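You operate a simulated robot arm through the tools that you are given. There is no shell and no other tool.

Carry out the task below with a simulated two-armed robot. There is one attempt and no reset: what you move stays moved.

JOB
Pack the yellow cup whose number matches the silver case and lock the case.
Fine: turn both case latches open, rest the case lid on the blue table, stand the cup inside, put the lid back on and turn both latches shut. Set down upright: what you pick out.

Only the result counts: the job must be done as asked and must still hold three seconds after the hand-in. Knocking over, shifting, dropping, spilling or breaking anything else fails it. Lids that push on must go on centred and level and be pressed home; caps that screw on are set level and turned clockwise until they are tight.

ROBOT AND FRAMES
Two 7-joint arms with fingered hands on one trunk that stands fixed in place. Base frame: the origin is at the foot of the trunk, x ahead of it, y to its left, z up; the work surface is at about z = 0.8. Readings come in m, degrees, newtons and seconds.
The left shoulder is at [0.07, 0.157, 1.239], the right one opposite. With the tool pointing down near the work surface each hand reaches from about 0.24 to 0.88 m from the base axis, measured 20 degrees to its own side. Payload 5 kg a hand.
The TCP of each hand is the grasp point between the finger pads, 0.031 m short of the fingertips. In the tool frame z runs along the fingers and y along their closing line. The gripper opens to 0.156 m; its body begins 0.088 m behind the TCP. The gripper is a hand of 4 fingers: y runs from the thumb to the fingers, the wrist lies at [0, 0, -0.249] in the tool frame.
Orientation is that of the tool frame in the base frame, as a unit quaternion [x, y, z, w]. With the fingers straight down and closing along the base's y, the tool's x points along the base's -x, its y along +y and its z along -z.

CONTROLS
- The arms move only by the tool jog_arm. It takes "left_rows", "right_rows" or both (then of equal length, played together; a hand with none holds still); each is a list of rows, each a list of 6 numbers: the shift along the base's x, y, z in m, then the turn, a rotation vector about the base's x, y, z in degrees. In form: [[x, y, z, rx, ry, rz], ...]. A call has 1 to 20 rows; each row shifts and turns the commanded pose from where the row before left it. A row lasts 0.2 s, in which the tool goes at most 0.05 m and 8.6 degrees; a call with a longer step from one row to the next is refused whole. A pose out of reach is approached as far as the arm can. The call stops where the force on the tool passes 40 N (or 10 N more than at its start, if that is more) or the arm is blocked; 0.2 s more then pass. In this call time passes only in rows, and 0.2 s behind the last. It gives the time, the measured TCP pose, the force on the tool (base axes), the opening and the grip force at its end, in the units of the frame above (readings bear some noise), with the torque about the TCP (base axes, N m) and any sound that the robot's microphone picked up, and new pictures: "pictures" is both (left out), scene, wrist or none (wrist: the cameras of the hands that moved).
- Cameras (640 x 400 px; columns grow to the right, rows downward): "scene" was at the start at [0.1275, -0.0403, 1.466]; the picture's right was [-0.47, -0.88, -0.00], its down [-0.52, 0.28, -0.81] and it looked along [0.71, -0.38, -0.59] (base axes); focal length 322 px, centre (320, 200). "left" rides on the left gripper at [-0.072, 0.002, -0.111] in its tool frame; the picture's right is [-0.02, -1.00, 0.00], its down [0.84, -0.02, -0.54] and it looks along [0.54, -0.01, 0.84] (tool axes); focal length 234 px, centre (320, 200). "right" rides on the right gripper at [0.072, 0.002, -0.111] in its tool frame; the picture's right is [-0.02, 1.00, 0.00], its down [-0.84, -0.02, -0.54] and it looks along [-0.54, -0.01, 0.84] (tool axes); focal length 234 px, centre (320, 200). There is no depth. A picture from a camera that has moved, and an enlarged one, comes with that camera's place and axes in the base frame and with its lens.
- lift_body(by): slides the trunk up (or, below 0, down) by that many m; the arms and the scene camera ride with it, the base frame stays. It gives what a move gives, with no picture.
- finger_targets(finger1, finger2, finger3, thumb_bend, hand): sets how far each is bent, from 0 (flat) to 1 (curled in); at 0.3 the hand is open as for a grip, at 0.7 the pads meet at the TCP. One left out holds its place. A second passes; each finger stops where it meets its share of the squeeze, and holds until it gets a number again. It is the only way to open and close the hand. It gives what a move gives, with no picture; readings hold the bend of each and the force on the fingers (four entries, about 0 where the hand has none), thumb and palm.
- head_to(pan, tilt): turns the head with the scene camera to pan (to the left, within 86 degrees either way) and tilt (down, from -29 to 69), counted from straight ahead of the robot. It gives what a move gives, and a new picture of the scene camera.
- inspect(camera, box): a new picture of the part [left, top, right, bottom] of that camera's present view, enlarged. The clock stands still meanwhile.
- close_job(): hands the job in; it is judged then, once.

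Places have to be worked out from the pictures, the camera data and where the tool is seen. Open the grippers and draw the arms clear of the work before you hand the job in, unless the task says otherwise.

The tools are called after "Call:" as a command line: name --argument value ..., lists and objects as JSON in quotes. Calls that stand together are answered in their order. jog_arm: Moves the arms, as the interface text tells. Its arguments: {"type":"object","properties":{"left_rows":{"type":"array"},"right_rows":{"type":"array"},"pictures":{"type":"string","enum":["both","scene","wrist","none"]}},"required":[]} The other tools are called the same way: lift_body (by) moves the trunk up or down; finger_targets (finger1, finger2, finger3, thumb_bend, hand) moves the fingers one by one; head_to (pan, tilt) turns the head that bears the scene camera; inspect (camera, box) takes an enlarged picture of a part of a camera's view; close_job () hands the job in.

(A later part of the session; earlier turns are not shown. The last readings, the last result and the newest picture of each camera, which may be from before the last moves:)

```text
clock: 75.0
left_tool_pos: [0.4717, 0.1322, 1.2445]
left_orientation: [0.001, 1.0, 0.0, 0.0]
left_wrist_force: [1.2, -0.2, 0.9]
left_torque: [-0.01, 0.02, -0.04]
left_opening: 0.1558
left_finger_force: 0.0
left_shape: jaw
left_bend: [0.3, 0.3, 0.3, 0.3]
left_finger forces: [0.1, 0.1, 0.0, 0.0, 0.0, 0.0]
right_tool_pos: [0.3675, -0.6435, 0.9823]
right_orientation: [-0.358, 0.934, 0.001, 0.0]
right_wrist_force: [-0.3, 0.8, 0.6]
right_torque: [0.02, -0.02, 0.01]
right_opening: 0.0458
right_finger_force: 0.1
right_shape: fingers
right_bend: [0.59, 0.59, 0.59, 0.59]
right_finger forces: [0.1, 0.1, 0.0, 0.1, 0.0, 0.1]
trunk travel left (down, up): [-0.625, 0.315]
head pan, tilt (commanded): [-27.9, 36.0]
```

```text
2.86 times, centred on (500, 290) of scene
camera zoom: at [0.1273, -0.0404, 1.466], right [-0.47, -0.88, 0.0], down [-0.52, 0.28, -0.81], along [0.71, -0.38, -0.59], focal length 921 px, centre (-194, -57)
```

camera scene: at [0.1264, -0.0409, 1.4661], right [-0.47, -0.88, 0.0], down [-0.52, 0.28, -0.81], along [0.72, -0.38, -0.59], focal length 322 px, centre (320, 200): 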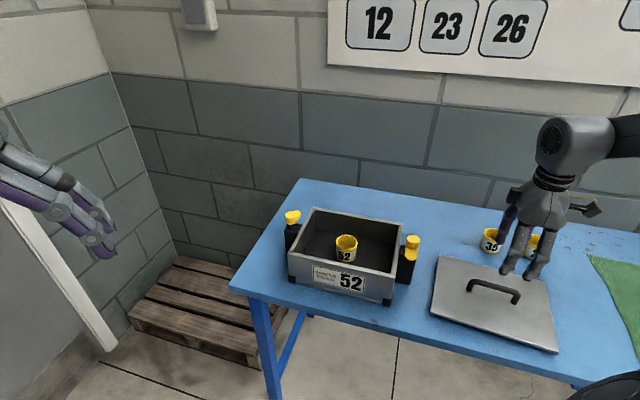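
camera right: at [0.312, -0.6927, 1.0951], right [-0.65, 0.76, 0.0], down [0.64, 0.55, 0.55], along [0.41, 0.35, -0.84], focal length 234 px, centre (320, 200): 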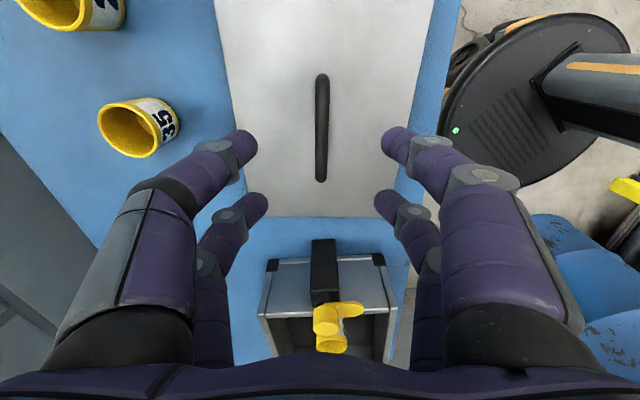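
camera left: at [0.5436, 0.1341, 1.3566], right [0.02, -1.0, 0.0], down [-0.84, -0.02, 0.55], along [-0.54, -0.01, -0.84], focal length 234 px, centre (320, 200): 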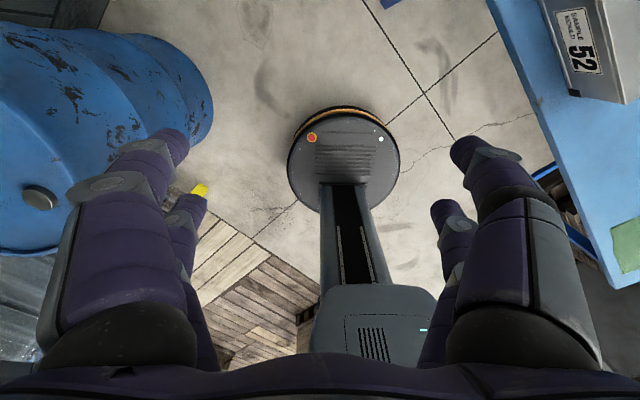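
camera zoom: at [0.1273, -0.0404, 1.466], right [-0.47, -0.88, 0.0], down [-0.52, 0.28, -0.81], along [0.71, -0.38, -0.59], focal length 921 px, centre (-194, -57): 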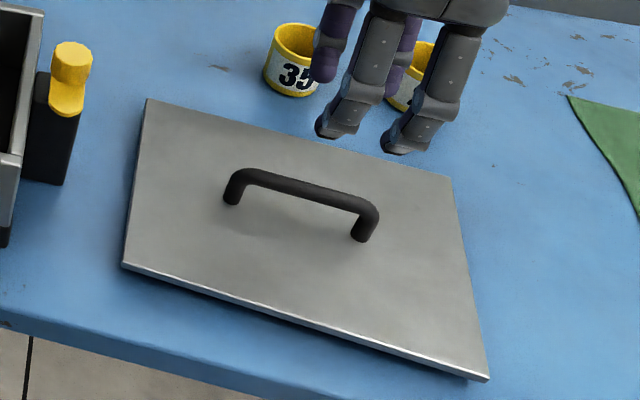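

The lid's yaw matches the hand now and the bar lies midway between the finger pairs. I lower to z 0.861 around the handle.

Call:
jog_arm --right_rows '[[0.0005, 0.001, -0.03, 0, 0, 0], [0, 0, -0.03, 0, 0, 0], [0, 0, -0.03, 0, 0, 0], [0, 0, -0.02, 0, 0, 0], [0, 0, -0.01, 0, 0, 0]]' --pictures "wrist"

Call:
inspect --camera "right" --box '[220, 60, 420, 260]'

```text
clock: 76.2
left_tool_pos: [0.4708, 0.1326, 1.2457]
left_orientation: [0.0, 1.0, -0.001, 0.0]
left_wrist_force: [0.3, 0.0, 0.5]
left_torque: [-0.01, -0.03, 0.02]
left_opening: 0.1557
left_finger_force: 0.0
left_shape: jaw
left_bend: [0.3, 0.3, 0.3, 0.3]
left_finger forces: [0.0, 0.0, 0.1, 0.1, 0.0, 0.0]
right_tool_pos: [0.368, -0.6426, 0.8643]
right_orientation: [-0.358, 0.934, 0.0, 0.0]
right_wrist_force: [1.0, 0.2, -1.0]
right_torque: [0.02, 0.0, -0.02]
right_opening: 0.046
right_finger_force: 0.1
right_shape: fingers
right_bend: [0.59, 0.59, 0.59, 0.59]
right_finger forces: [0.0, 0.1, 0.0, 0.1, 0.1, 0.0]
trunk travel left (down, up): [-0.625, 0.315]
head pan, tilt (commanded): [-27.9, 36.0]
camera right: at [0.3134, -0.6895, 0.9763], right [-0.65, 0.76, 0.0], down [0.64, 0.55, 0.55], along [0.41, 0.35, -0.84], focal length 234 px, centre (320, 200)
```

right: 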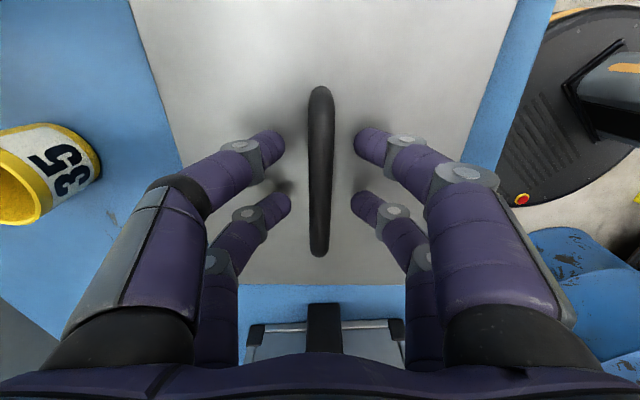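

```text
2.00 times, centred on (320, 160) of right
camera zoom: at [0.3134, -0.6895, 0.9763], right [-0.65, 0.76, 0.0], down [0.64, 0.55, 0.55], along [0.41, 0.35, -0.84], focal length 468 px, centre (320, 280)
```

zoom: 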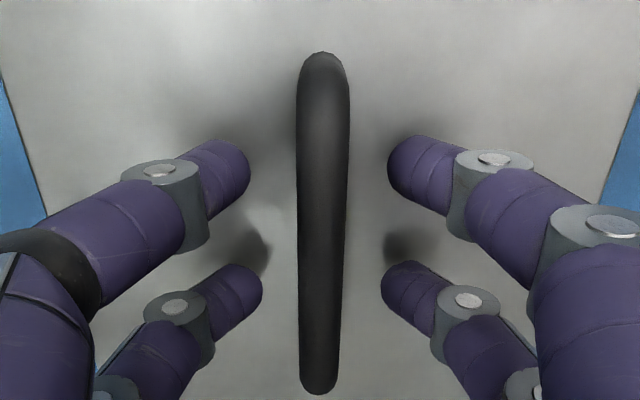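

Call:
jog_arm --right_rows '[[0, 0, -0.002, 0, 0, 0]]' --pictures "none"

Call:
finger_targets --hand "right" --finger1 0.66 --finger2 0.66 --finger3 0.66 --thumb_bend 0.66

Call:
finger_targets --hand "right" --finger1 0.7 --finger2 0.7 --finger3 0.7 --thumb_bend 0.7

Call:
inspect --camera "right" --box '[220, 60, 420, 260]'

Call:
inspect --camera "scene" --box '[420, 220, 580, 360]'

```text
clock: 76.6
left_tool_pos: [0.4718, 0.1327, 1.2449]
left_orientation: [0.0, 1.0, 0.0, -0.001]
left_wrist_force: [-0.1, 0.4, -0.4]
left_torque: [0.0, -0.01, -0.02]
left_opening: 0.1559
left_finger_force: 0.0
left_shape: jaw
left_bend: [0.3, 0.3, 0.3, 0.3]
left_finger forces: [0.1, 0.1, 0.0, 0.0, 0.0, 0.0]
right_tool_pos: [0.3693, -0.6436, 0.8618]
right_orientation: [-0.359, 0.934, 0.0, 0.0]
right_wrist_force: [0.1, -0.7, -0.1]
right_torque: [-0.02, -0.02, 0.0]
right_opening: 0.0458
right_finger_force: 0.1
right_shape: fingers
right_bend: [0.59, 0.59, 0.59, 0.59]
right_finger forces: [0.0, 0.0, 0.1, 0.0, 0.1, 0.0]
trunk travel left (down, up): [-0.625, 0.315]
head pan, tilt (commanded): [-27.9, 36.0]
```

```text
clock: 77.6
left_tool_pos: [0.4721, 0.133, 1.2443]
left_orientation: [0.0, 1.0, 0.0, 0.0]
left_wrist_force: [0.6, 0.4, -0.1]
left_torque: [0.04, -0.01, 0.02]
left_opening: 0.1559
left_finger_force: 0.2
left_shape: jaw
left_bend: [0.3, 0.3, 0.3, 0.3]
left_finger forces: [0.0, 0.0, 0.1, 0.1, 0.1, 0.0]
right_tool_pos: [0.3694, -0.6426, 0.8602]
right_orientation: [-0.358, 0.934, 0.0, 0.0]
right_wrist_force: [-0.5, 0.5, 0.4]
right_torque: [0.01, 0.02, 0.02]
right_opening: 0.0195
right_finger_force: 0.1
right_shape: fingers
right_bend: [0.66, 0.66, 0.66, 0.66]
right_finger forces: [0.0, 0.1, 0.0, 0.1, 0.0, 0.1]
trunk travel left (down, up): [-0.625, 0.315]
head pan, tilt (commanded): [-27.9, 36.0]
```

```text
clock: 78.6
left_tool_pos: [0.4719, 0.1324, 1.245]
left_orientation: [-0.001, 1.0, -0.001, 0.0]
left_wrist_force: [-0.2, 0.4, 0.5]
left_torque: [-0.02, 0.04, 0.0]
left_opening: 0.1557
left_finger_force: 0.1
left_shape: jaw
left_bend: [0.3, 0.3, 0.3, 0.3]
left_finger forces: [0.0, 0.0, 0.0, 0.0, 0.0, 0.0]
right_tool_pos: [0.3699, -0.6426, 0.861]
right_orientation: [-0.358, 0.934, 0.001, 0.0]
right_wrist_force: [0.7, -0.7, -0.6]
right_torque: [0.01, -0.04, -0.01]
right_opening: 0.0053
right_finger_force: 0.5
right_shape: fingers
right_bend: [0.7, 0.7, 0.7, 0.7]
right_finger forces: [0.3, 0.2, 0.1, 0.0, 0.0, 0.0]
trunk travel left (down, up): [-0.625, 0.315]
head pan, tilt (commanded): [-27.9, 36.0]
```

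```text
2.00 times, centred on (320, 160) of right
camera zoom: at [0.3138, -0.6898, 0.9743], right [-0.65, 0.76, 0.0], down [0.64, 0.55, 0.54], along [0.41, 0.35, -0.84], focal length 468 px, centre (320, 280)
```

zoom: 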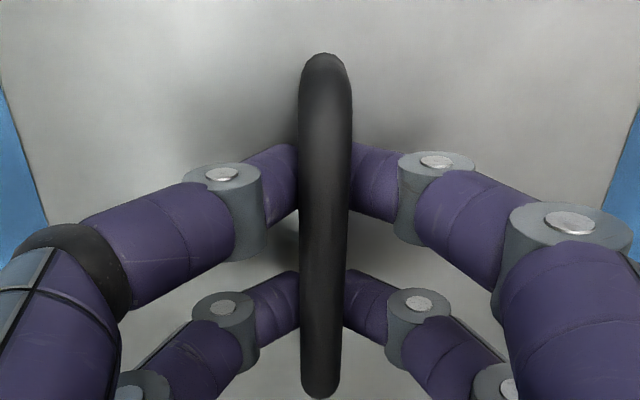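

```text
2.86 times, centred on (500, 290) of scene
camera zoom: at [0.1275, -0.0403, 1.466], right [-0.47, -0.88, 0.0], down [-0.52, 0.28, -0.81], along [0.71, -0.38, -0.59], focal length 921 px, centre (-194, -57)
```

zoom: 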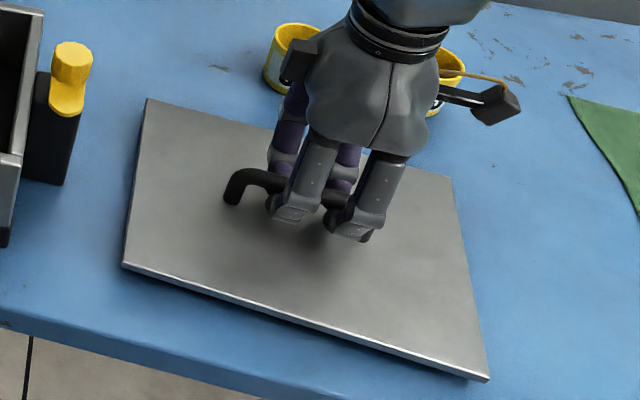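

All four are at 0.70 with the bar straight between them. I close a hair more to 0.715 so the bar is securely hooked, and check it stays straight.

Call:
finger_targets --hand "right" --finger1 0.715 --finger2 0.715 --finger3 0.715 --thumb_bend 0.715

Call:
inspect --camera "right" --box '[220, 60, 420, 260]'

```text
clock: 79.6
left_tool_pos: [0.4716, 0.1317, 1.2457]
left_orientation: [-0.001, 1.0, 0.001, 0.0]
left_wrist_force: [0.0, 0.4, 0.9]
left_torque: [-0.05, 0.04, 0.01]
left_opening: 0.1559
left_finger_force: 0.0
left_shape: jaw
left_bend: [0.3, 0.3, 0.3, 0.3]
left_finger forces: [0.0, 0.0, 0.1, 0.0, 0.1, 0.0]
right_tool_pos: [0.3685, -0.6418, 0.8611]
right_orientation: [-0.358, 0.934, 0.0, 0.0]
right_wrist_force: [-0.1, 0.6, -0.2]
right_torque: [0.0, 0.02, -0.03]
right_opening: 0.0036
right_finger_force: 2.5
right_shape: fingers
right_bend: [0.7, 0.7, 0.7, 0.71]
right_finger forces: [1.6, 1.2, 1.1, 0.0, 1.0, 0.0]
trunk travel left (down, up): [-0.625, 0.315]
head pan, tilt (commanded): [-27.9, 36.0]
```

```text
2.00 times, centred on (320, 160) of right
camera zoom: at [0.3138, -0.6899, 0.9741], right [-0.65, 0.76, 0.0], down [0.64, 0.55, 0.54], along [0.41, 0.35, -0.84], focal length 468 px, centre (320, 280)
```

zoom: 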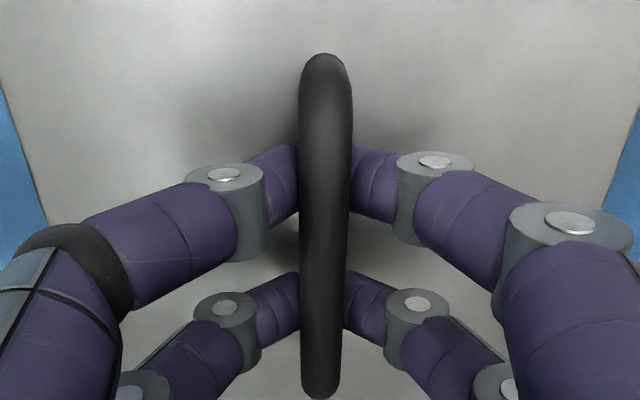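

The bar is lightly pinched and straight. I lift 1.5 cm slowly and check how the lid hangs.

Call:
jog_arm --right_rows '[[0, 0, 0.003, 0, 0, 0], [0, 0, 0.003, 0, 0, 0], [0, 0, 0.004, 0, 0, 0], [0, 0, 0.005, 0, 0, 0]]' --pictures "none"

Call:
inspect --camera "right" --box '[220, 60, 420, 260]'

Call:
inspect --camera "scene" --box '[420, 220, 580, 360]'

```text
clock: 80.6
left_tool_pos: [0.472, 0.1323, 1.2459]
left_orientation: [0.0, 1.0, 0.0, 0.0]
left_wrist_force: [1.0, 0.6, 0.7]
left_torque: [-0.02, 0.0, 0.01]
left_opening: 0.1559
left_finger_force: 0.0
left_shape: jaw
left_bend: [0.3, 0.3, 0.3, 0.3]
left_finger forces: [0.0, 0.1, 0.1, 0.0, 0.1, 0.1]
right_tool_pos: [0.3687, -0.643, 0.8758]
right_orientation: [-0.357, 0.934, 0.0, 0.0]
right_wrist_force: [0.3, 0.0, -4.0]
right_torque: [0.01, 0.01, 0.03]
right_opening: 0.0032
right_finger_force: 3.5
right_shape: fingers
right_bend: [0.7, 0.7, 0.7, 0.71]
right_finger forces: [1.6, 1.5, 1.5, 0.0, 1.2, 0.0]
trunk travel left (down, up): [-0.625, 0.315]
head pan, tilt (commanded): [-27.9, 36.0]
```

```text
2.00 times, centred on (320, 160) of right
camera zoom: at [0.3141, -0.6904, 0.9885], right [-0.65, 0.76, 0.0], down [0.64, 0.55, 0.54], along [0.41, 0.35, -0.84], focal length 468 px, centre (320, 280)
```

zoom: 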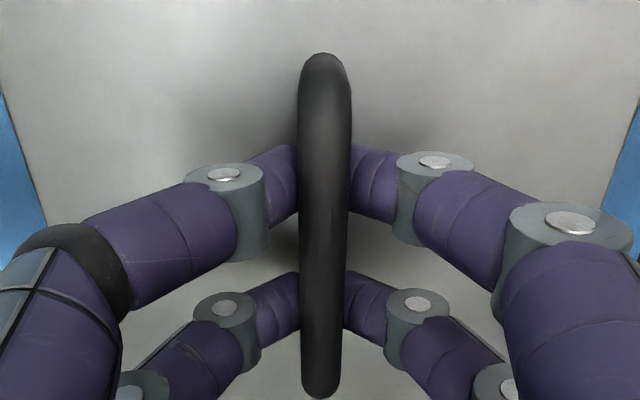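

```text
2.86 times, centred on (500, 290) of scene
camera zoom: at [0.1277, -0.0405, 1.4659], right [-0.47, -0.88, 0.0], down [-0.52, 0.28, -0.81], along [0.71, -0.38, -0.59], focal length 921 px, centre (-194, -57)
```

zoom: 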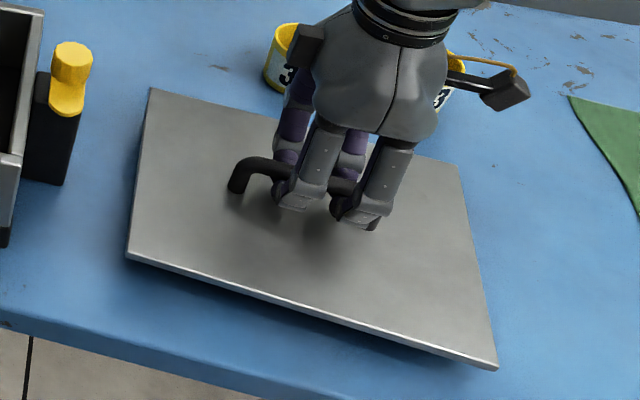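

The lid is pinched level and in line with the hand, a rigid hold now. I lift it to z 1.06 before carrying it back.

Call:
jog_arm --right_rows '[[0, 0, 0.015, 0, 0, 0], [0, 0, 0.025, 0, 0, 0], [0, 0, 0.03, 0, 0, 0], [0, 0, 0.035, 0, 0, 0], [0, 0, 0.035, 0, 0, 0], [0, 0, 0.03, 0, 0, 0], [0, 0, 0.015, 0, 0, 0]]' --pictures "none"

Call:
inspect --camera "right" --box '[220, 60, 420, 260]'

```text
clock: 82.2
left_tool_pos: [0.4711, 0.1328, 1.2455]
left_orientation: [0.0, 1.0, 0.0, -0.001]
left_wrist_force: [-0.3, 0.2, -0.3]
left_torque: [0.0, 0.01, 0.0]
left_opening: 0.1558
left_finger_force: 0.1
left_shape: jaw
left_bend: [0.3, 0.3, 0.3, 0.3]
left_finger forces: [0.0, 0.1, 0.0, 0.0, 0.0, 0.1]
right_tool_pos: [0.3683, -0.6439, 1.0608]
right_orientation: [-0.358, 0.934, 0.0, 0.0]
right_wrist_force: [0.5, -0.2, -2.2]
right_torque: [0.0, 0.02, 0.01]
right_opening: 0.0033
right_finger_force: 2.7
right_shape: fingers
right_bend: [0.7, 0.7, 0.7, 0.71]
right_finger forces: [1.6, 1.5, 1.5, 0.0, 1.3, 0.0]
trunk travel left (down, up): [-0.625, 0.315]
head pan, tilt (commanded): [-27.9, 36.0]
```

```text
2.00 times, centred on (320, 160) of right
camera zoom: at [0.3144, -0.6908, 1.1735], right [-0.65, 0.76, 0.0], down [0.64, 0.55, 0.54], along [0.41, 0.35, -0.84], focal length 468 px, centre (320, 280)
```

zoom: 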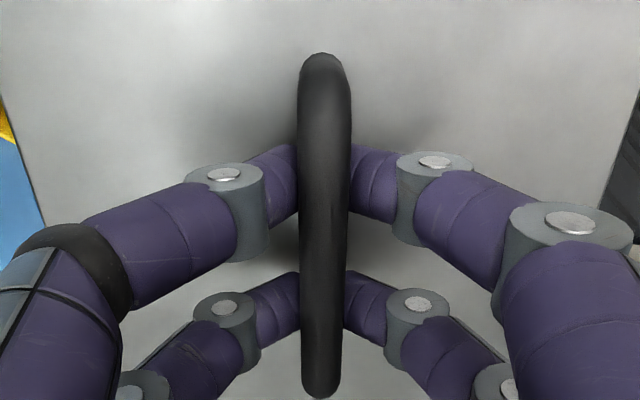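

Stable after the lift. I carry the lid back over the case, turning it 4.7 degrees anticlockwise to match the case's yaw.

Call:
jog_arm --right_rows '[[0.0088, 0.0083, 0, 0, 0, 0], [0.0153, 0.0145, 0, 0, 0, 0], [0.0197, 0.0186, 0, 0, 0, 0], [0.0219, 0.0207, 0, 0, 0, 0.5875], [0.0219, 0.0207, 0, 0, 0, 0.5875], [0.0219, 0.0207, 0, 0, 0, 0.5875], [0.0219, 0.0207, 0, 0, 0, 0.5875], [0.0219, 0.0207, 0, 0, 0, 0.5875], [0.0219, 0.0207, 0, 0, 0, 0.5875], [0.0219, 0.0207, 0, 0, 0, 0.5875], [0.0219, 0.0207, 0, 0, 0, 0.5875], [0.0197, 0.0186, 0, 0, 0, 0], [0.0153, 0.0145, 0, 0, 0, 0], [0.0088, 0.0083, 0, 0, 0, 0]]' --pictures "both"

Call:
inspect --camera "scene" --box '[260, 130, 440, 310]'

```text
clock: 85.2
left_tool_pos: [0.4732, 0.1315, 1.2455]
left_orientation: [-0.001, 1.0, 0.001, 0.0]
left_wrist_force: [-0.5, 0.0, 0.7]
left_torque: [0.02, 0.0, 0.02]
left_opening: 0.1557
left_finger_force: 0.2
left_shape: jaw
left_bend: [0.3, 0.3, 0.3, 0.3]
left_finger forces: [0.0, 0.0, 0.1, 0.0, 0.1, 0.1]
right_tool_pos: [0.6314, -0.3947, 1.0601]
right_orientation: [-0.396, 0.918, 0.001, -0.001]
right_wrist_force: [0.1, 0.4, -3.6]
right_torque: [0.0, -0.02, -0.03]
right_opening: 0.0034
right_finger_force: 3.2
right_shape: fingers
right_bend: [0.7, 0.7, 0.7, 0.71]
right_finger forces: [1.5, 1.4, 1.7, 0.0, 1.3, 0.0]
trunk travel left (down, up): [-0.625, 0.315]
head pan, tilt (commanded): [-27.9, 36.0]
camera scene: at [0.1283, -0.0401, 1.4659], right [-0.47, -0.88, 0.0], down [-0.52, 0.28, -0.81], along [0.71, -0.38, -0.59], focal length 322 px, centre (320, 200)
camera right: at [0.5808, -0.4457, 1.173], right [-0.71, 0.7, 0.0], down [0.59, 0.6, 0.54], along [0.38, 0.39, -0.84], focal length 234 px, centre (320, 200)
```

scene: 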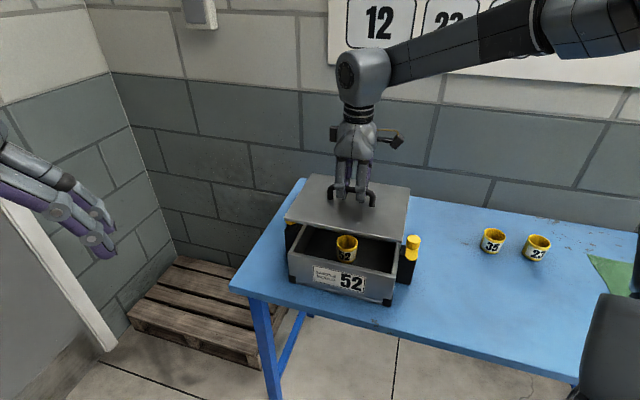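
right: 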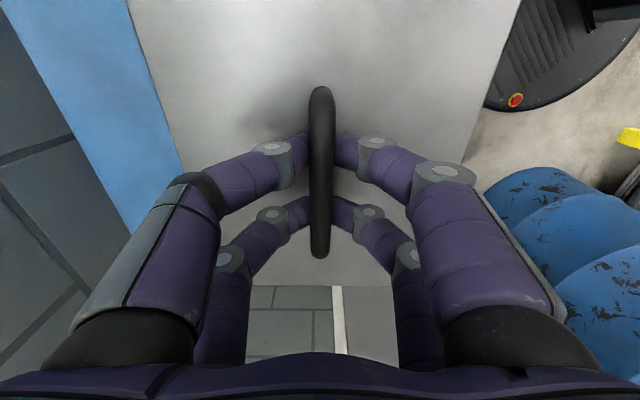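

```text
2.22 times, centred on (350, 220) of scene
camera zoom: at [0.1283, -0.0401, 1.4659], right [-0.47, -0.88, 0.0], down [-0.52, 0.28, -0.81], along [0.71, -0.38, -0.59], focal length 717 px, centre (253, 156)
```

zoom: 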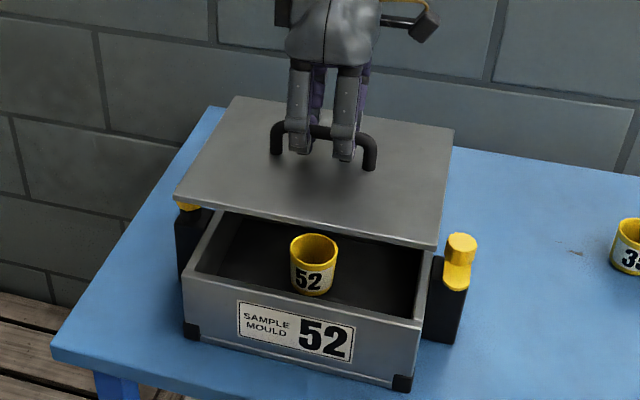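

The lid is parallel with the case (both about 45 degrees) and lies over it. I lower to just above the rim and compare again.

Call:
jog_arm --right_rows '[[0, 0, -0.015, 0, 0, 0], [0, 0, -0.02, 0, 0, 0], [0, 0, -0.02, 0, 0, 0], [0, 0, -0.015, 0, 0, 0], [0, 0, -0.012, 0, 0, 0]]' --pictures "both"

Call:
inspect --camera "scene" --box '[270, 190, 430, 310]'

Call:
inspect --camera "scene" --box '[270, 220, 334, 270]'

Call:
inspect --camera "scene" --box '[366, 240, 430, 290]'

```text
clock: 86.4
left_tool_pos: [0.4715, 0.1314, 1.2451]
left_orientation: [0.0, 1.0, 0.0, 0.001]
left_wrist_force: [-0.4, 0.3, -0.5]
left_torque: [0.01, 0.03, 0.04]
left_opening: 0.1562
left_finger_force: 0.0
left_shape: jaw
left_bend: [0.3, 0.3, 0.3, 0.3]
left_finger forces: [0.1, 0.0, 0.1, 0.0, 0.0, 0.0]
right_tool_pos: [0.6315, -0.3942, 0.9776]
right_orientation: [-0.397, 0.918, 0.001, -0.001]
right_wrist_force: [0.2, -0.2, -2.8]
right_torque: [0.02, 0.02, -0.03]
right_opening: 0.0032
right_finger_force: 2.9
right_shape: fingers
right_bend: [0.7, 0.7, 0.7, 0.71]
right_finger forces: [1.6, 1.4, 1.6, 0.0, 1.4, 0.0]
trunk travel left (down, up): [-0.625, 0.315]
head pan, tilt (commanded): [-27.9, 36.0]
camera scene: at [0.1283, -0.0406, 1.4659], right [-0.47, -0.88, 0.0], down [-0.52, 0.28, -0.81], along [0.71, -0.38, -0.59], focal length 322 px, centre (320, 200)
camera right: at [0.581, -0.4458, 1.0894], right [-0.71, 0.7, 0.0], down [0.59, 0.6, 0.54], along [0.38, 0.39, -0.84], focal length 234 px, centre (320, 200)
```

scene: 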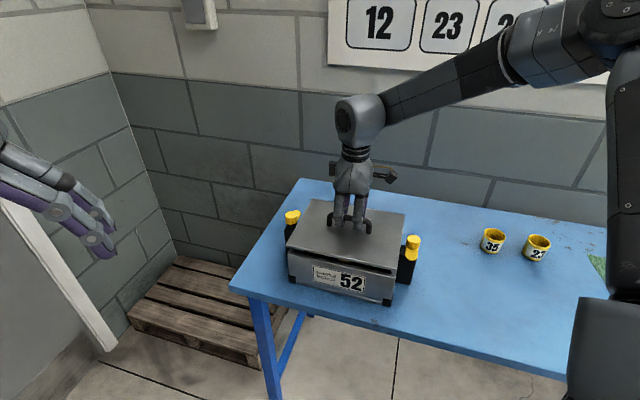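
right: 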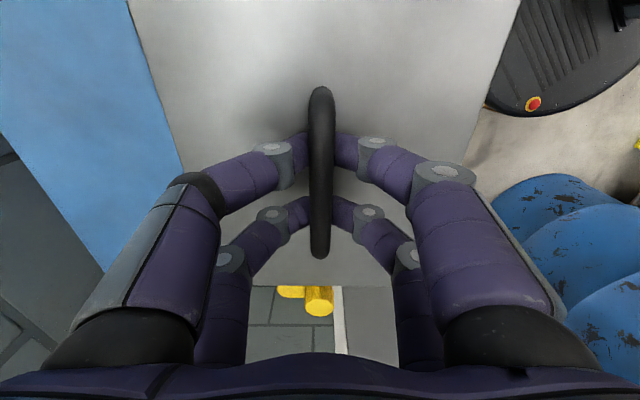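

```text
3.33 times, centred on (350, 250) of scene
camera zoom: at [0.1283, -0.0406, 1.4659], right [-0.47, -0.88, 0.0], down [-0.52, 0.28, -0.81], along [0.71, -0.38, -0.59], focal length 1075 px, centre (220, 33)
```

zoom: 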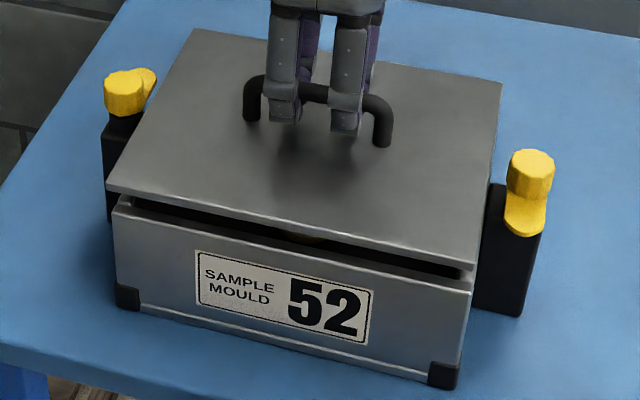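

```text
8.00 times, centred on (302, 245) of scene
camera zoom: at [0.1283, -0.0406, 1.4659], right [-0.47, -0.88, 0.0], down [-0.52, 0.28, -0.81], along [0.71, -0.38, -0.59], focal length 2580 px, centre (464, -160)
```

zoom: 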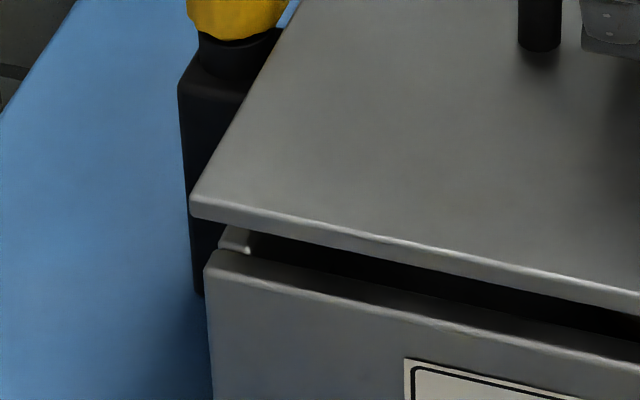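

```text
8.00 times, centred on (398, 265) of scene
camera zoom: at [0.1283, -0.0406, 1.4659], right [-0.47, -0.88, 0.0], down [-0.52, 0.28, -0.81], along [0.71, -0.38, -0.59], focal length 2580 px, centre (-304, -320)
```

zoom: 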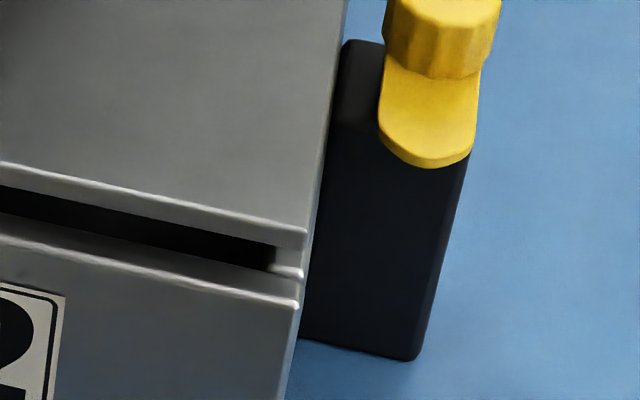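

Measured corner by corner, the lid is within about 2 mm of its original place over the rim. I shift it 1.5 mm along the case and lower slowly.

Call:
jog_arm --right_rows '[[-0.001, -0.001, -0.005, 0, 0, 0], [0, 0, -0.005, 0, 0, 0], [0, 0, -0.003, 0, 0, 0]]' --pictures "none"

Call:
inspect --camera "scene" --box '[270, 220, 334, 270]'

Call:
inspect --camera "scene" --box '[366, 240, 430, 290]'

```text
clock: 87.2
left_tool_pos: [0.4725, 0.1322, 1.2444]
left_orientation: [0.0, 1.0, 0.001, -0.001]
left_wrist_force: [-0.1, -1.0, 0.0]
left_torque: [0.0, -0.03, -0.01]
left_opening: 0.1559
left_finger_force: 0.1
left_shape: jaw
left_bend: [0.3, 0.3, 0.3, 0.3]
left_finger forces: [0.0, 0.0, 0.0, 0.0, 0.1, 0.0]
right_tool_pos: [0.6316, -0.3961, 0.9657]
right_orientation: [-0.396, 0.918, 0.001, 0.0]
right_wrist_force: [0.0, -0.9, -3.5]
right_torque: [0.02, 0.04, 0.01]
right_opening: 0.0032
right_finger_force: 3.1
right_shape: fingers
right_bend: [0.7, 0.7, 0.7, 0.71]
right_finger forces: [1.4, 1.4, 1.6, 0.0, 1.4, 0.0]
trunk travel left (down, up): [-0.625, 0.315]
head pan, tilt (commanded): [-27.9, 36.0]
```

```text
8.00 times, centred on (302, 245) of scene
camera zoom: at [0.1279, -0.0404, 1.4659], right [-0.47, -0.88, 0.0], down [-0.52, 0.28, -0.81], along [0.71, -0.38, -0.59], focal length 2580 px, centre (464, -160)
```

zoom: 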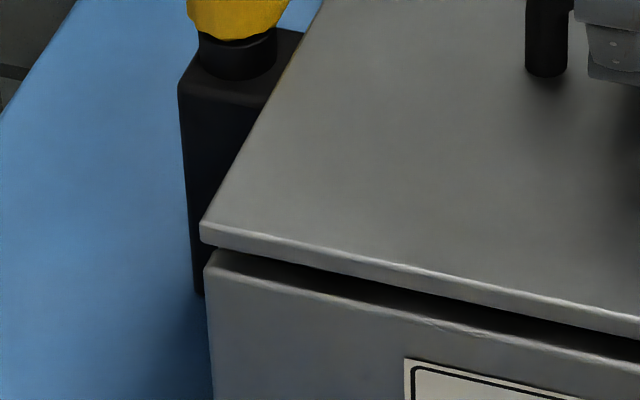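

```text
8.00 times, centred on (398, 265) of scene
camera zoom: at [0.1279, -0.0404, 1.4659], right [-0.47, -0.88, 0.0], down [-0.52, 0.28, -0.81], along [0.71, -0.38, -0.59], focal length 2580 px, centre (-304, -320)
```

zoom: 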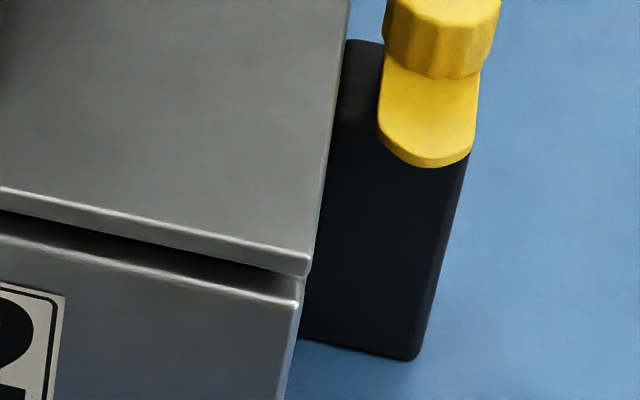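

The lid sits about 9 mm above the rim; overhang suggests a 1.4 mm shift back along the case. I apply it and lower until contact.

Call:
jog_arm --right_rows '[[0.001, 0.001, -0.002, 0, 0, 0], [0, 0, -0.002, 0, 0, 0], [0, 0, -0.0015, 0, 0, 0]]' --pictures "none"

Call:
inspect --camera "scene" --box '[270, 220, 334, 270]'

Call:
inspect --camera "scene" --box '[366, 240, 430, 290]'

```text
clock: 88.0
left_tool_pos: [0.4723, 0.1312, 1.2445]
left_orientation: [0.0, 1.0, 0.0, 0.0]
left_wrist_force: [0.2, 0.3, 0.9]
left_torque: [-0.01, -0.01, -0.03]
left_opening: 0.1556
left_finger_force: 0.0
left_shape: jaw
left_bend: [0.3, 0.3, 0.3, 0.3]
left_finger forces: [0.0, 0.1, 0.0, 0.1, 0.0, 0.1]
right_tool_pos: [0.6318, -0.3948, 0.9603]
right_orientation: [-0.397, 0.918, 0.001, 0.0]
right_wrist_force: [-1.0, -0.6, -3.9]
right_torque: [0.04, 0.0, 0.0]
right_opening: 0.0033
right_finger_force: 2.9
right_shape: fingers
right_bend: [0.7, 0.7, 0.7, 0.71]
right_finger forces: [1.6, 1.4, 1.7, 0.0, 1.3, 0.0]
trunk travel left (down, up): [-0.625, 0.315]
head pan, tilt (commanded): [-27.9, 36.0]
```

```text
8.00 times, centred on (302, 245) of scene
camera zoom: at [0.128, -0.0405, 1.4659], right [-0.47, -0.88, 0.0], down [-0.52, 0.28, -0.81], along [0.71, -0.38, -0.59], focal length 2580 px, centre (464, -160)
```

zoom: 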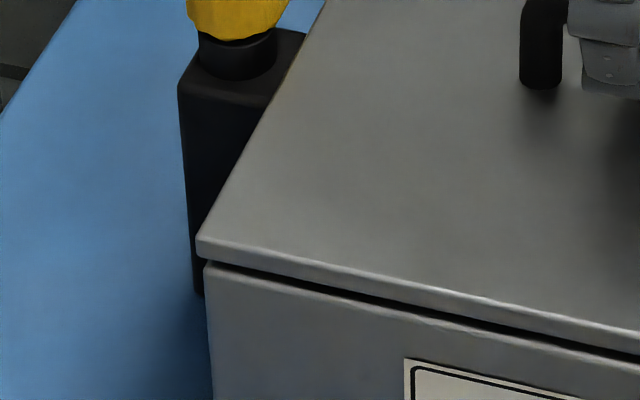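

```text
8.00 times, centred on (398, 265) of scene
camera zoom: at [0.128, -0.0405, 1.4659], right [-0.47, -0.88, 0.0], down [-0.52, 0.28, -0.81], along [0.71, -0.38, -0.59], focal length 2580 px, centre (-304, -320)
```

zoom: 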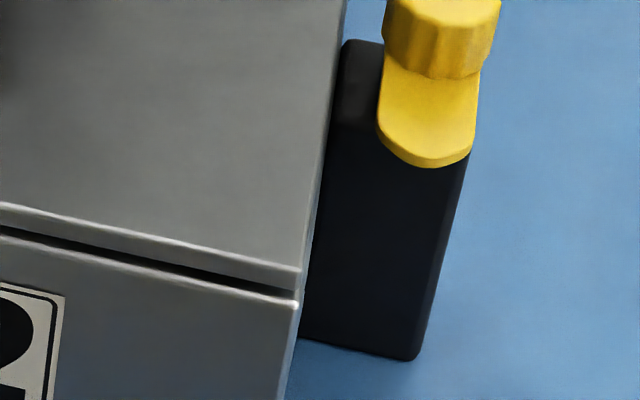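

Only 3-4 mm remain and nothing touches yet; overhang looks even. I lower the last millimetres.

Call:
jog_arm --right_rows '[[-0.0005, -0.0005, -0.0015, 0, 0, 0], [0, 0, -0.0015, 0, 0, 0], [0, 0, -0.001, 0, 0, 0]]' --pictures "none"

Call:
inspect --camera "scene" --box '[270, 220, 334, 270]'

Call:
inspect --camera "scene" --box '[366, 240, 430, 290]'

```text
clock: 88.8
left_tool_pos: [0.4723, 0.132, 1.245]
left_orientation: [0.001, 1.0, 0.0, 0.0]
left_wrist_force: [-0.5, -0.8, 0.5]
left_torque: [-0.01, 0.03, -0.02]
left_opening: 0.1559
left_finger_force: 0.0
left_shape: jaw
left_bend: [0.3, 0.3, 0.3, 0.3]
left_finger forces: [0.0, 0.1, 0.1, 0.1, 0.1, 0.0]
right_tool_pos: [0.6317, -0.3953, 0.9566]
right_orientation: [-0.396, 0.918, 0.0, 0.0]
right_wrist_force: [0.6, 0.2, -3.3]
right_torque: [-0.02, 0.01, 0.01]
right_opening: 0.0033
right_finger_force: 3.0
right_shape: fingers
right_bend: [0.7, 0.7, 0.7, 0.71]
right_finger forces: [1.6, 1.2, 1.5, 0.0, 1.3, 0.1]
trunk travel left (down, up): [-0.625, 0.315]
head pan, tilt (commanded): [-27.9, 36.0]
```

```text
8.00 times, centred on (302, 245) of scene
camera zoom: at [0.128, -0.0404, 1.4659], right [-0.47, -0.88, 0.0], down [-0.52, 0.28, -0.81], along [0.71, -0.38, -0.59], focal length 2580 px, centre (464, -160)
```

zoom: 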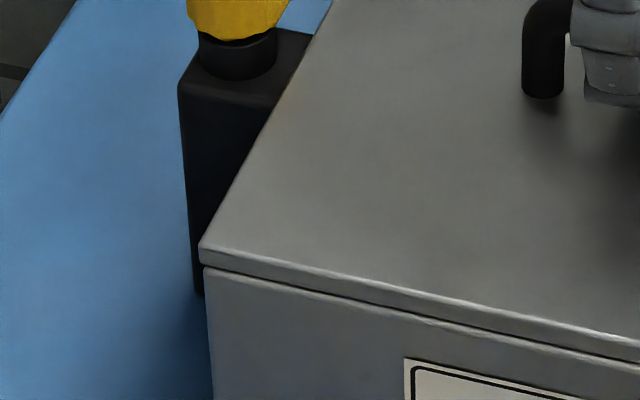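

```text
8.00 times, centred on (398, 265) of scene
camera zoom: at [0.128, -0.0404, 1.4659], right [-0.47, -0.88, 0.0], down [-0.52, 0.28, -0.81], along [0.71, -0.38, -0.59], focal length 2580 px, centre (-304, -320)
```

zoom: 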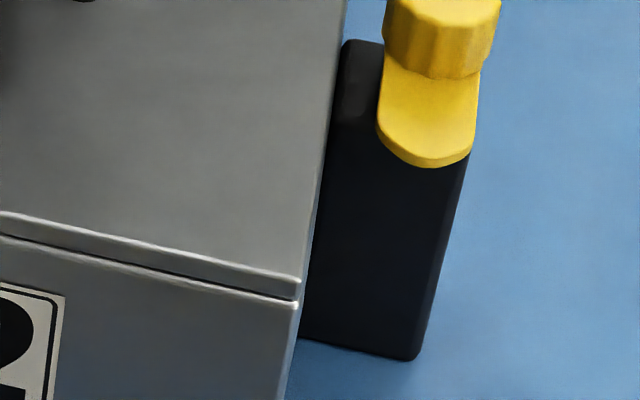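

Nearly flush now and still hanging free. I lower until the rim takes the load.

Call:
jog_arm --right_rows '[[0, 0, -0.001, 0, 0, 0], [0, 0, -0.001, 0, 0, 0], [0, 0, -0.001, 0, 0, 0]]' --pictures "none"

Call:
inspect --camera "scene" --box '[270, 220, 334, 270]'

Call:
inspect --camera "scene" --box '[366, 240, 430, 290]'

```text
clock: 89.6
left_tool_pos: [0.4723, 0.1322, 1.2457]
left_orientation: [0.001, 1.0, 0.0, 0.0]
left_wrist_force: [0.3, 0.5, 0.4]
left_torque: [0.0, 0.02, -0.02]
left_opening: 0.156
left_finger_force: 0.0
left_shape: jaw
left_bend: [0.3, 0.3, 0.3, 0.3]
left_finger forces: [0.0, 0.0, 0.0, 0.1, 0.0, 0.0]
right_tool_pos: [0.6314, -0.3955, 0.954]
right_orientation: [-0.396, 0.918, 0.001, 0.0]
right_wrist_force: [0.3, -0.1, -1.0]
right_torque: [-0.01, -0.01, 0.0]
right_opening: 0.0026
right_finger_force: 0.0
right_shape: fingers
right_bend: [0.71, 0.71, 0.71, 0.71]
right_finger forces: [0.1, 0.1, 0.1, 0.0, 0.1, 0.0]
trunk travel left (down, up): [-0.625, 0.315]
head pan, tilt (commanded): [-27.9, 36.0]
```

```text
8.00 times, centred on (302, 245) of scene
camera zoom: at [0.1277, -0.0402, 1.466], right [-0.47, -0.88, 0.0], down [-0.52, 0.28, -0.81], along [0.71, -0.38, -0.59], focal length 2580 px, centre (464, -160)
```

zoom: 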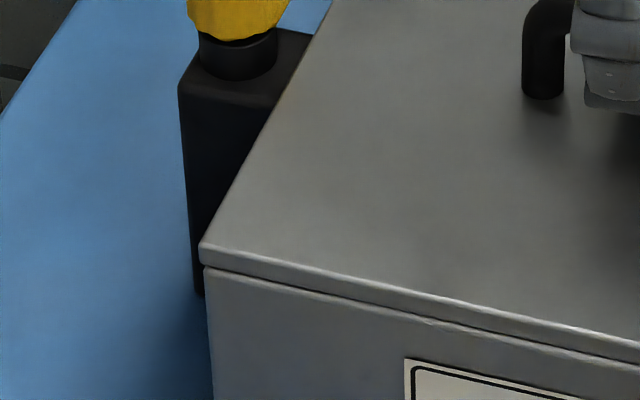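

```text
8.00 times, centred on (398, 265) of scene
camera zoom: at [0.1277, -0.0402, 1.466], right [-0.47, -0.88, 0.0], down [-0.52, 0.28, -0.81], along [0.71, -0.38, -0.59], focal length 2580 px, centre (-304, -320)
```

zoom: 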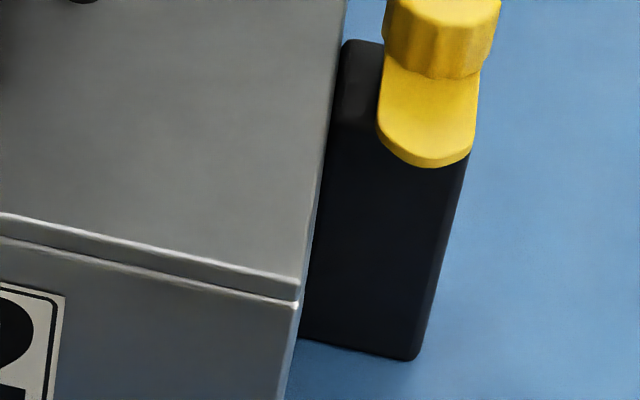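

The lid rests on the rim, flush all round and where it was at the start. I release the handle.

Call:
finger_targets --hand "right" --finger1 0.67 --finger2 0.67 --finger3 0.67 --thumb_bend 0.67

Call:
finger_targets --hand "right" --finger1 0.6 --finger2 0.6 --finger3 0.6 --thumb_bend 0.6

Call:
jog_arm --right_rows '[[0, 0, 0.01, 0, 0, 0], [0, 0, 0.025, 0, 0, 0], [0, 0, 0.035, 0, 0, 0], [0, 0, 0.03, 0, 0, 0]]' --pictures "both"

Call:
inspect --camera "scene" --box '[270, 190, 430, 310]'

Call:
inspect --camera "right" --box '[180, 0, 460, 260]'

```text
clock: 90.6
left_tool_pos: [0.4716, 0.1324, 1.2453]
left_orientation: [-0.001, 1.0, 0.0, 0.0]
left_wrist_force: [-0.1, -0.5, -0.7]
left_torque: [0.0, -0.02, -0.03]
left_opening: 0.156
left_finger_force: 0.1
left_shape: jaw
left_bend: [0.3, 0.3, 0.3, 0.3]
left_finger forces: [0.0, 0.0, 0.0, 0.1, 0.0, 0.0]
right_tool_pos: [0.63, -0.395, 0.9536]
right_orientation: [-0.396, 0.918, 0.0, 0.0]
right_wrist_force: [0.1, -0.1, 0.3]
right_torque: [0.01, -0.02, 0.02]
right_opening: 0.0145
right_finger_force: 0.0
right_shape: fingers
right_bend: [0.67, 0.67, 0.67, 0.67]
right_finger forces: [0.0, 0.0, 0.1, 0.0, 0.0, 0.0]
trunk travel left (down, up): [-0.625, 0.315]
head pan, tilt (commanded): [-27.9, 36.0]
```

```text
clock: 91.6
left_tool_pos: [0.4726, 0.1328, 1.2452]
left_orientation: [0.0, 1.0, 0.0, 0.0]
left_wrist_force: [0.3, 0.3, 0.3]
left_torque: [0.05, -0.03, 0.01]
left_opening: 0.1559
left_finger_force: 0.1
left_shape: jaw
left_bend: [0.3, 0.3, 0.3, 0.3]
left_finger forces: [0.0, 0.0, 0.0, 0.0, 0.0, 0.1]
right_tool_pos: [0.6317, -0.3954, 0.953]
right_orientation: [-0.397, 0.918, 0.0, 0.0]
right_wrist_force: [0.0, 0.7, 0.2]
right_torque: [0.0, 0.01, 0.02]
right_opening: 0.0408
right_finger_force: 0.0
right_shape: fingers
right_bend: [0.6, 0.6, 0.6, 0.6]
right_finger forces: [0.0, 0.1, 0.0, 0.1, 0.0, 0.0]
trunk travel left (down, up): [-0.625, 0.315]
head pan, tilt (commanded): [-27.9, 36.0]
```

```text
clock: 92.6
left_tool_pos: [0.4705, 0.1315, 1.2465]
left_orientation: [0.0, 1.0, 0.0, -0.001]
left_wrist_force: [0.3, -0.1, -0.3]
left_torque: [0.02, 0.03, 0.04]
left_opening: 0.1561
left_finger_force: 0.0
left_shape: jaw
left_bend: [0.3, 0.3, 0.3, 0.3]
left_finger forces: [0.0, 0.0, 0.0, 0.0, 0.0, 0.0]
right_tool_pos: [0.6307, -0.3937, 1.0543]
right_orientation: [-0.396, 0.918, -0.001, 0.0]
right_wrist_force: [0.5, -0.3, -0.3]
right_torque: [-0.08, -0.02, 0.01]
right_opening: 0.0409
right_finger_force: 0.1
right_shape: fingers
right_bend: [0.6, 0.6, 0.6, 0.6]
right_finger forces: [0.0, 0.0, 0.1, 0.0, 0.0, 0.0]
trunk travel left (down, up): [-0.625, 0.315]
head pan, tilt (commanded): [-27.9, 36.0]
camera scene: at [0.1268, -0.0396, 1.466], right [-0.47, -0.88, 0.0], down [-0.52, 0.28, -0.81], along [0.71, -0.38, -0.59], focal length 322 px, centre (320, 200)
camera right: at [0.5793, -0.4457, 1.167], right [-0.71, 0.7, 0.0], down [0.59, 0.6, 0.54], along [0.38, 0.39, -0.84], focal length 234 px, centre (320, 200)
```

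scene: 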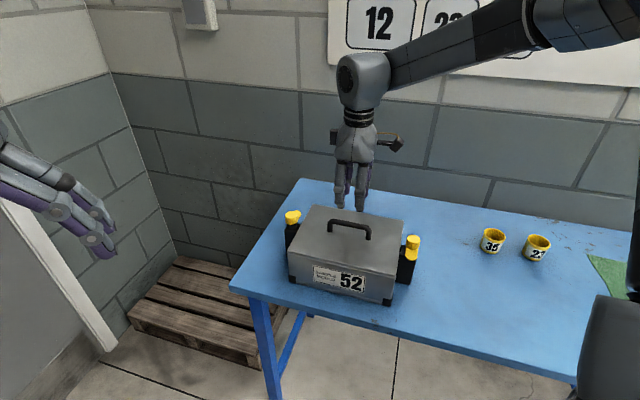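
right: 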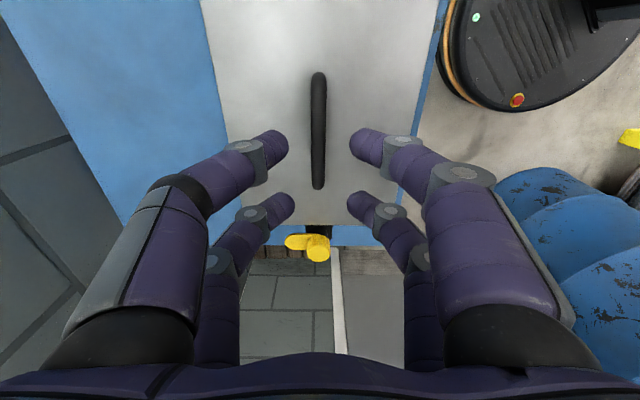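

```text
3.33 times, centred on (350, 250) of scene
camera zoom: at [0.1268, -0.0396, 1.466], right [-0.47, -0.88, 0.0], down [-0.52, 0.28, -0.81], along [0.71, -0.38, -0.59], focal length 1075 px, centre (220, 33)
```

zoom: 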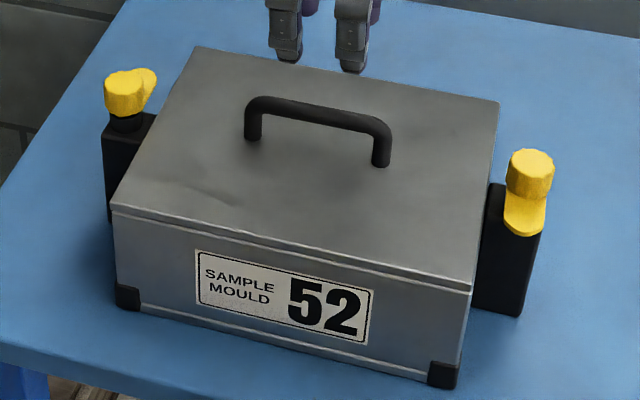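

```text
1.54 times, centred on (320, 130) of right
camera zoom: at [0.5793, -0.4457, 1.167], right [-0.71, 0.7, 0.0], down [0.59, 0.6, 0.54], along [0.38, 0.39, -0.84], focal length 360 px, centre (320, 308)
```

zoom: 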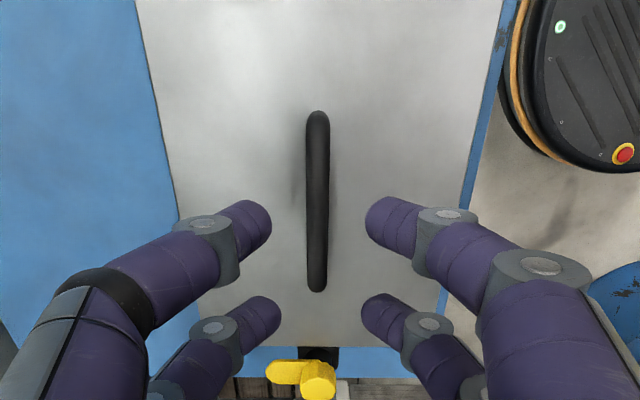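

The lid is back exactly where it was at the start. I press it gently home with the fingertips on both sides of the handle.

Call:
jog_arm --right_rows '[[0, 0, -0.03, 0, 0, 0], [0, 0, -0.035, 0, 0, 0], [0, 0, -0.025, 0, 0, 0], [0, 0, -0.01, 0, 0, 0], [0, 0, -0.003, 0, 0, 0], [0, 0, -0.002, 0, 0, 0]]' --pictures "none"

```text
clock: 94.0
left_tool_pos: [0.4691, 0.1338, 1.2468]
left_orientation: [0.0, 1.0, 0.0, 0.001]
left_wrist_force: [-1.3, 0.0, -0.7]
left_torque: [0.02, 0.0, 0.0]
left_opening: 0.1559
left_finger_force: 0.1
left_shape: jaw
left_bend: [0.3, 0.3, 0.3, 0.3]
left_finger forces: [0.1, 0.0, 0.1, 0.1, 0.0, 0.0]
right_tool_pos: [0.6299, -0.3942, 0.9519]
right_orientation: [-0.396, 0.918, -0.001, 0.003]
right_wrist_force: [-2.5, -2.6, 19.3]
right_torque: [-0.05, 0.27, 0.07]
right_opening: 0.041
right_finger_force: 10.3
right_shape: fingers
right_bend: [0.6, 0.6, 0.6, 0.6]
right_finger forces: [7.3, 5.2, 3.5, 0.1, 3.7, 0.0]
trunk travel left (down, up): [-0.625, 0.315]
head pan, tilt (commanded): [-27.9, 36.0]
```

About 19 N pressed the lid home. Now I raise the hand and go to the near latch, turned to 135 degrees so fingers 2 and 3 will flank its tab.

Call:
jog_arm --right_rows '[[0, 0, 0.02, 0, 0, 0], [0, 0, 0.04, 0, 0, 0], [0, 0, 0.045, 0, 0, 0], [-0.009, -0.009, 0, 0, 0, 7.36], [-0.009, -0.009, 0, 0, 0, 7.36], [-0.009, -0.009, 0, 0, 0, 7.36], [-0.009, -0.009, 0, 0, 0, 7.36], [-0.009, -0.009, 0, 0, 0, 7.36], [-0.009, -0.009, 0, 0, 0, 7.36], [-0.009, -0.009, 0, 0, 0, 7.36], [-0.009, -0.009, 0, 0, 0, 7.36], [-0.009, -0.009, 0, 0, 0, 7.36], [-0.009, -0.009, 0, 0, 0, 7.36], [-0.009, -0.009, 0, 0, 0, 7.36], [-0.009, -0.009, 0, 0, 0, 7.34]]' --pictures "both"

Call:
inspect --camera "right" --box '[220, 70, 420, 230]'

```text
clock: 97.2
left_tool_pos: [0.4708, 0.1308, 1.2452]
left_orientation: [0.001, 1.0, 0.0, 0.0]
left_wrist_force: [-1.2, 0.4, -0.2]
left_torque: [0.02, -0.02, 0.02]
left_opening: 0.1556
left_finger_force: 0.1
left_shape: jaw
left_bend: [0.3, 0.3, 0.3, 0.3]
left_finger forces: [0.0, 0.0, 0.1, 0.0, 0.0, 0.1]
right_tool_pos: [0.5223, -0.5038, 1.0532]
right_orientation: [0.924, -0.382, 0.0, 0.001]
right_wrist_force: [0.2, 0.2, -0.3]
right_torque: [0.05, -0.02, 0.04]
right_opening: 0.0411
right_finger_force: 0.0
right_shape: fingers
right_bend: [0.6, 0.6, 0.6, 0.6]
right_finger forces: [0.0, 0.0, 0.0, 0.1, 0.0, 0.0]
trunk travel left (down, up): [-0.625, 0.315]
head pan, tilt (commanded): [-27.9, 36.0]
camera scene: at [0.127, -0.041, 1.466], right [-0.47, -0.88, 0.0], down [-0.52, 0.28, -0.81], along [0.71, -0.38, -0.59], focal length 322 px, centre (320, 200)
camera right: at [0.572, -0.5562, 1.166], right [-0.72, -0.69, 0.0], down [-0.58, 0.61, 0.54], along [-0.38, 0.39, -0.84], focal length 234 px, centre (320, 200)
```

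scene: 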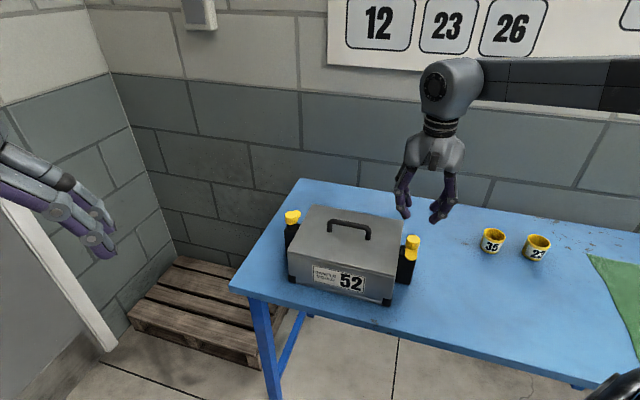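
right: 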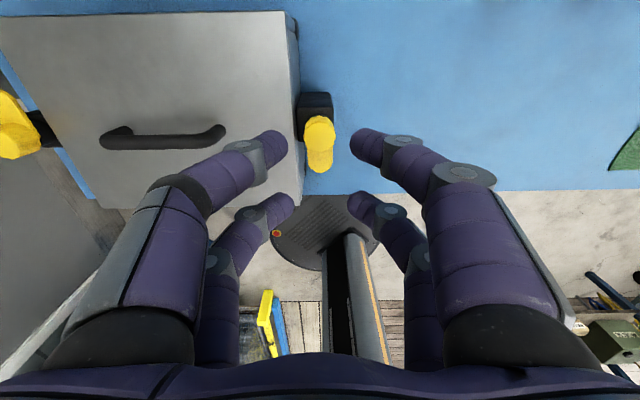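

```text
2.50 times, centred on (320, 150) of right
camera zoom: at [0.572, -0.5562, 1.166], right [-0.72, -0.69, 0.0], down [-0.58, 0.61, 0.54], along [-0.38, 0.39, -0.84], focal length 585 px, centre (320, 325)
```

zoom: 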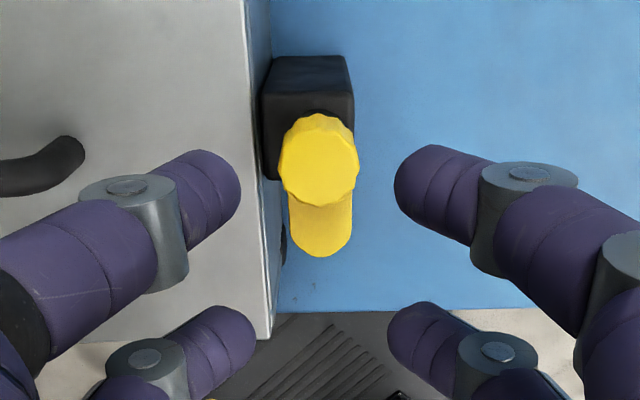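

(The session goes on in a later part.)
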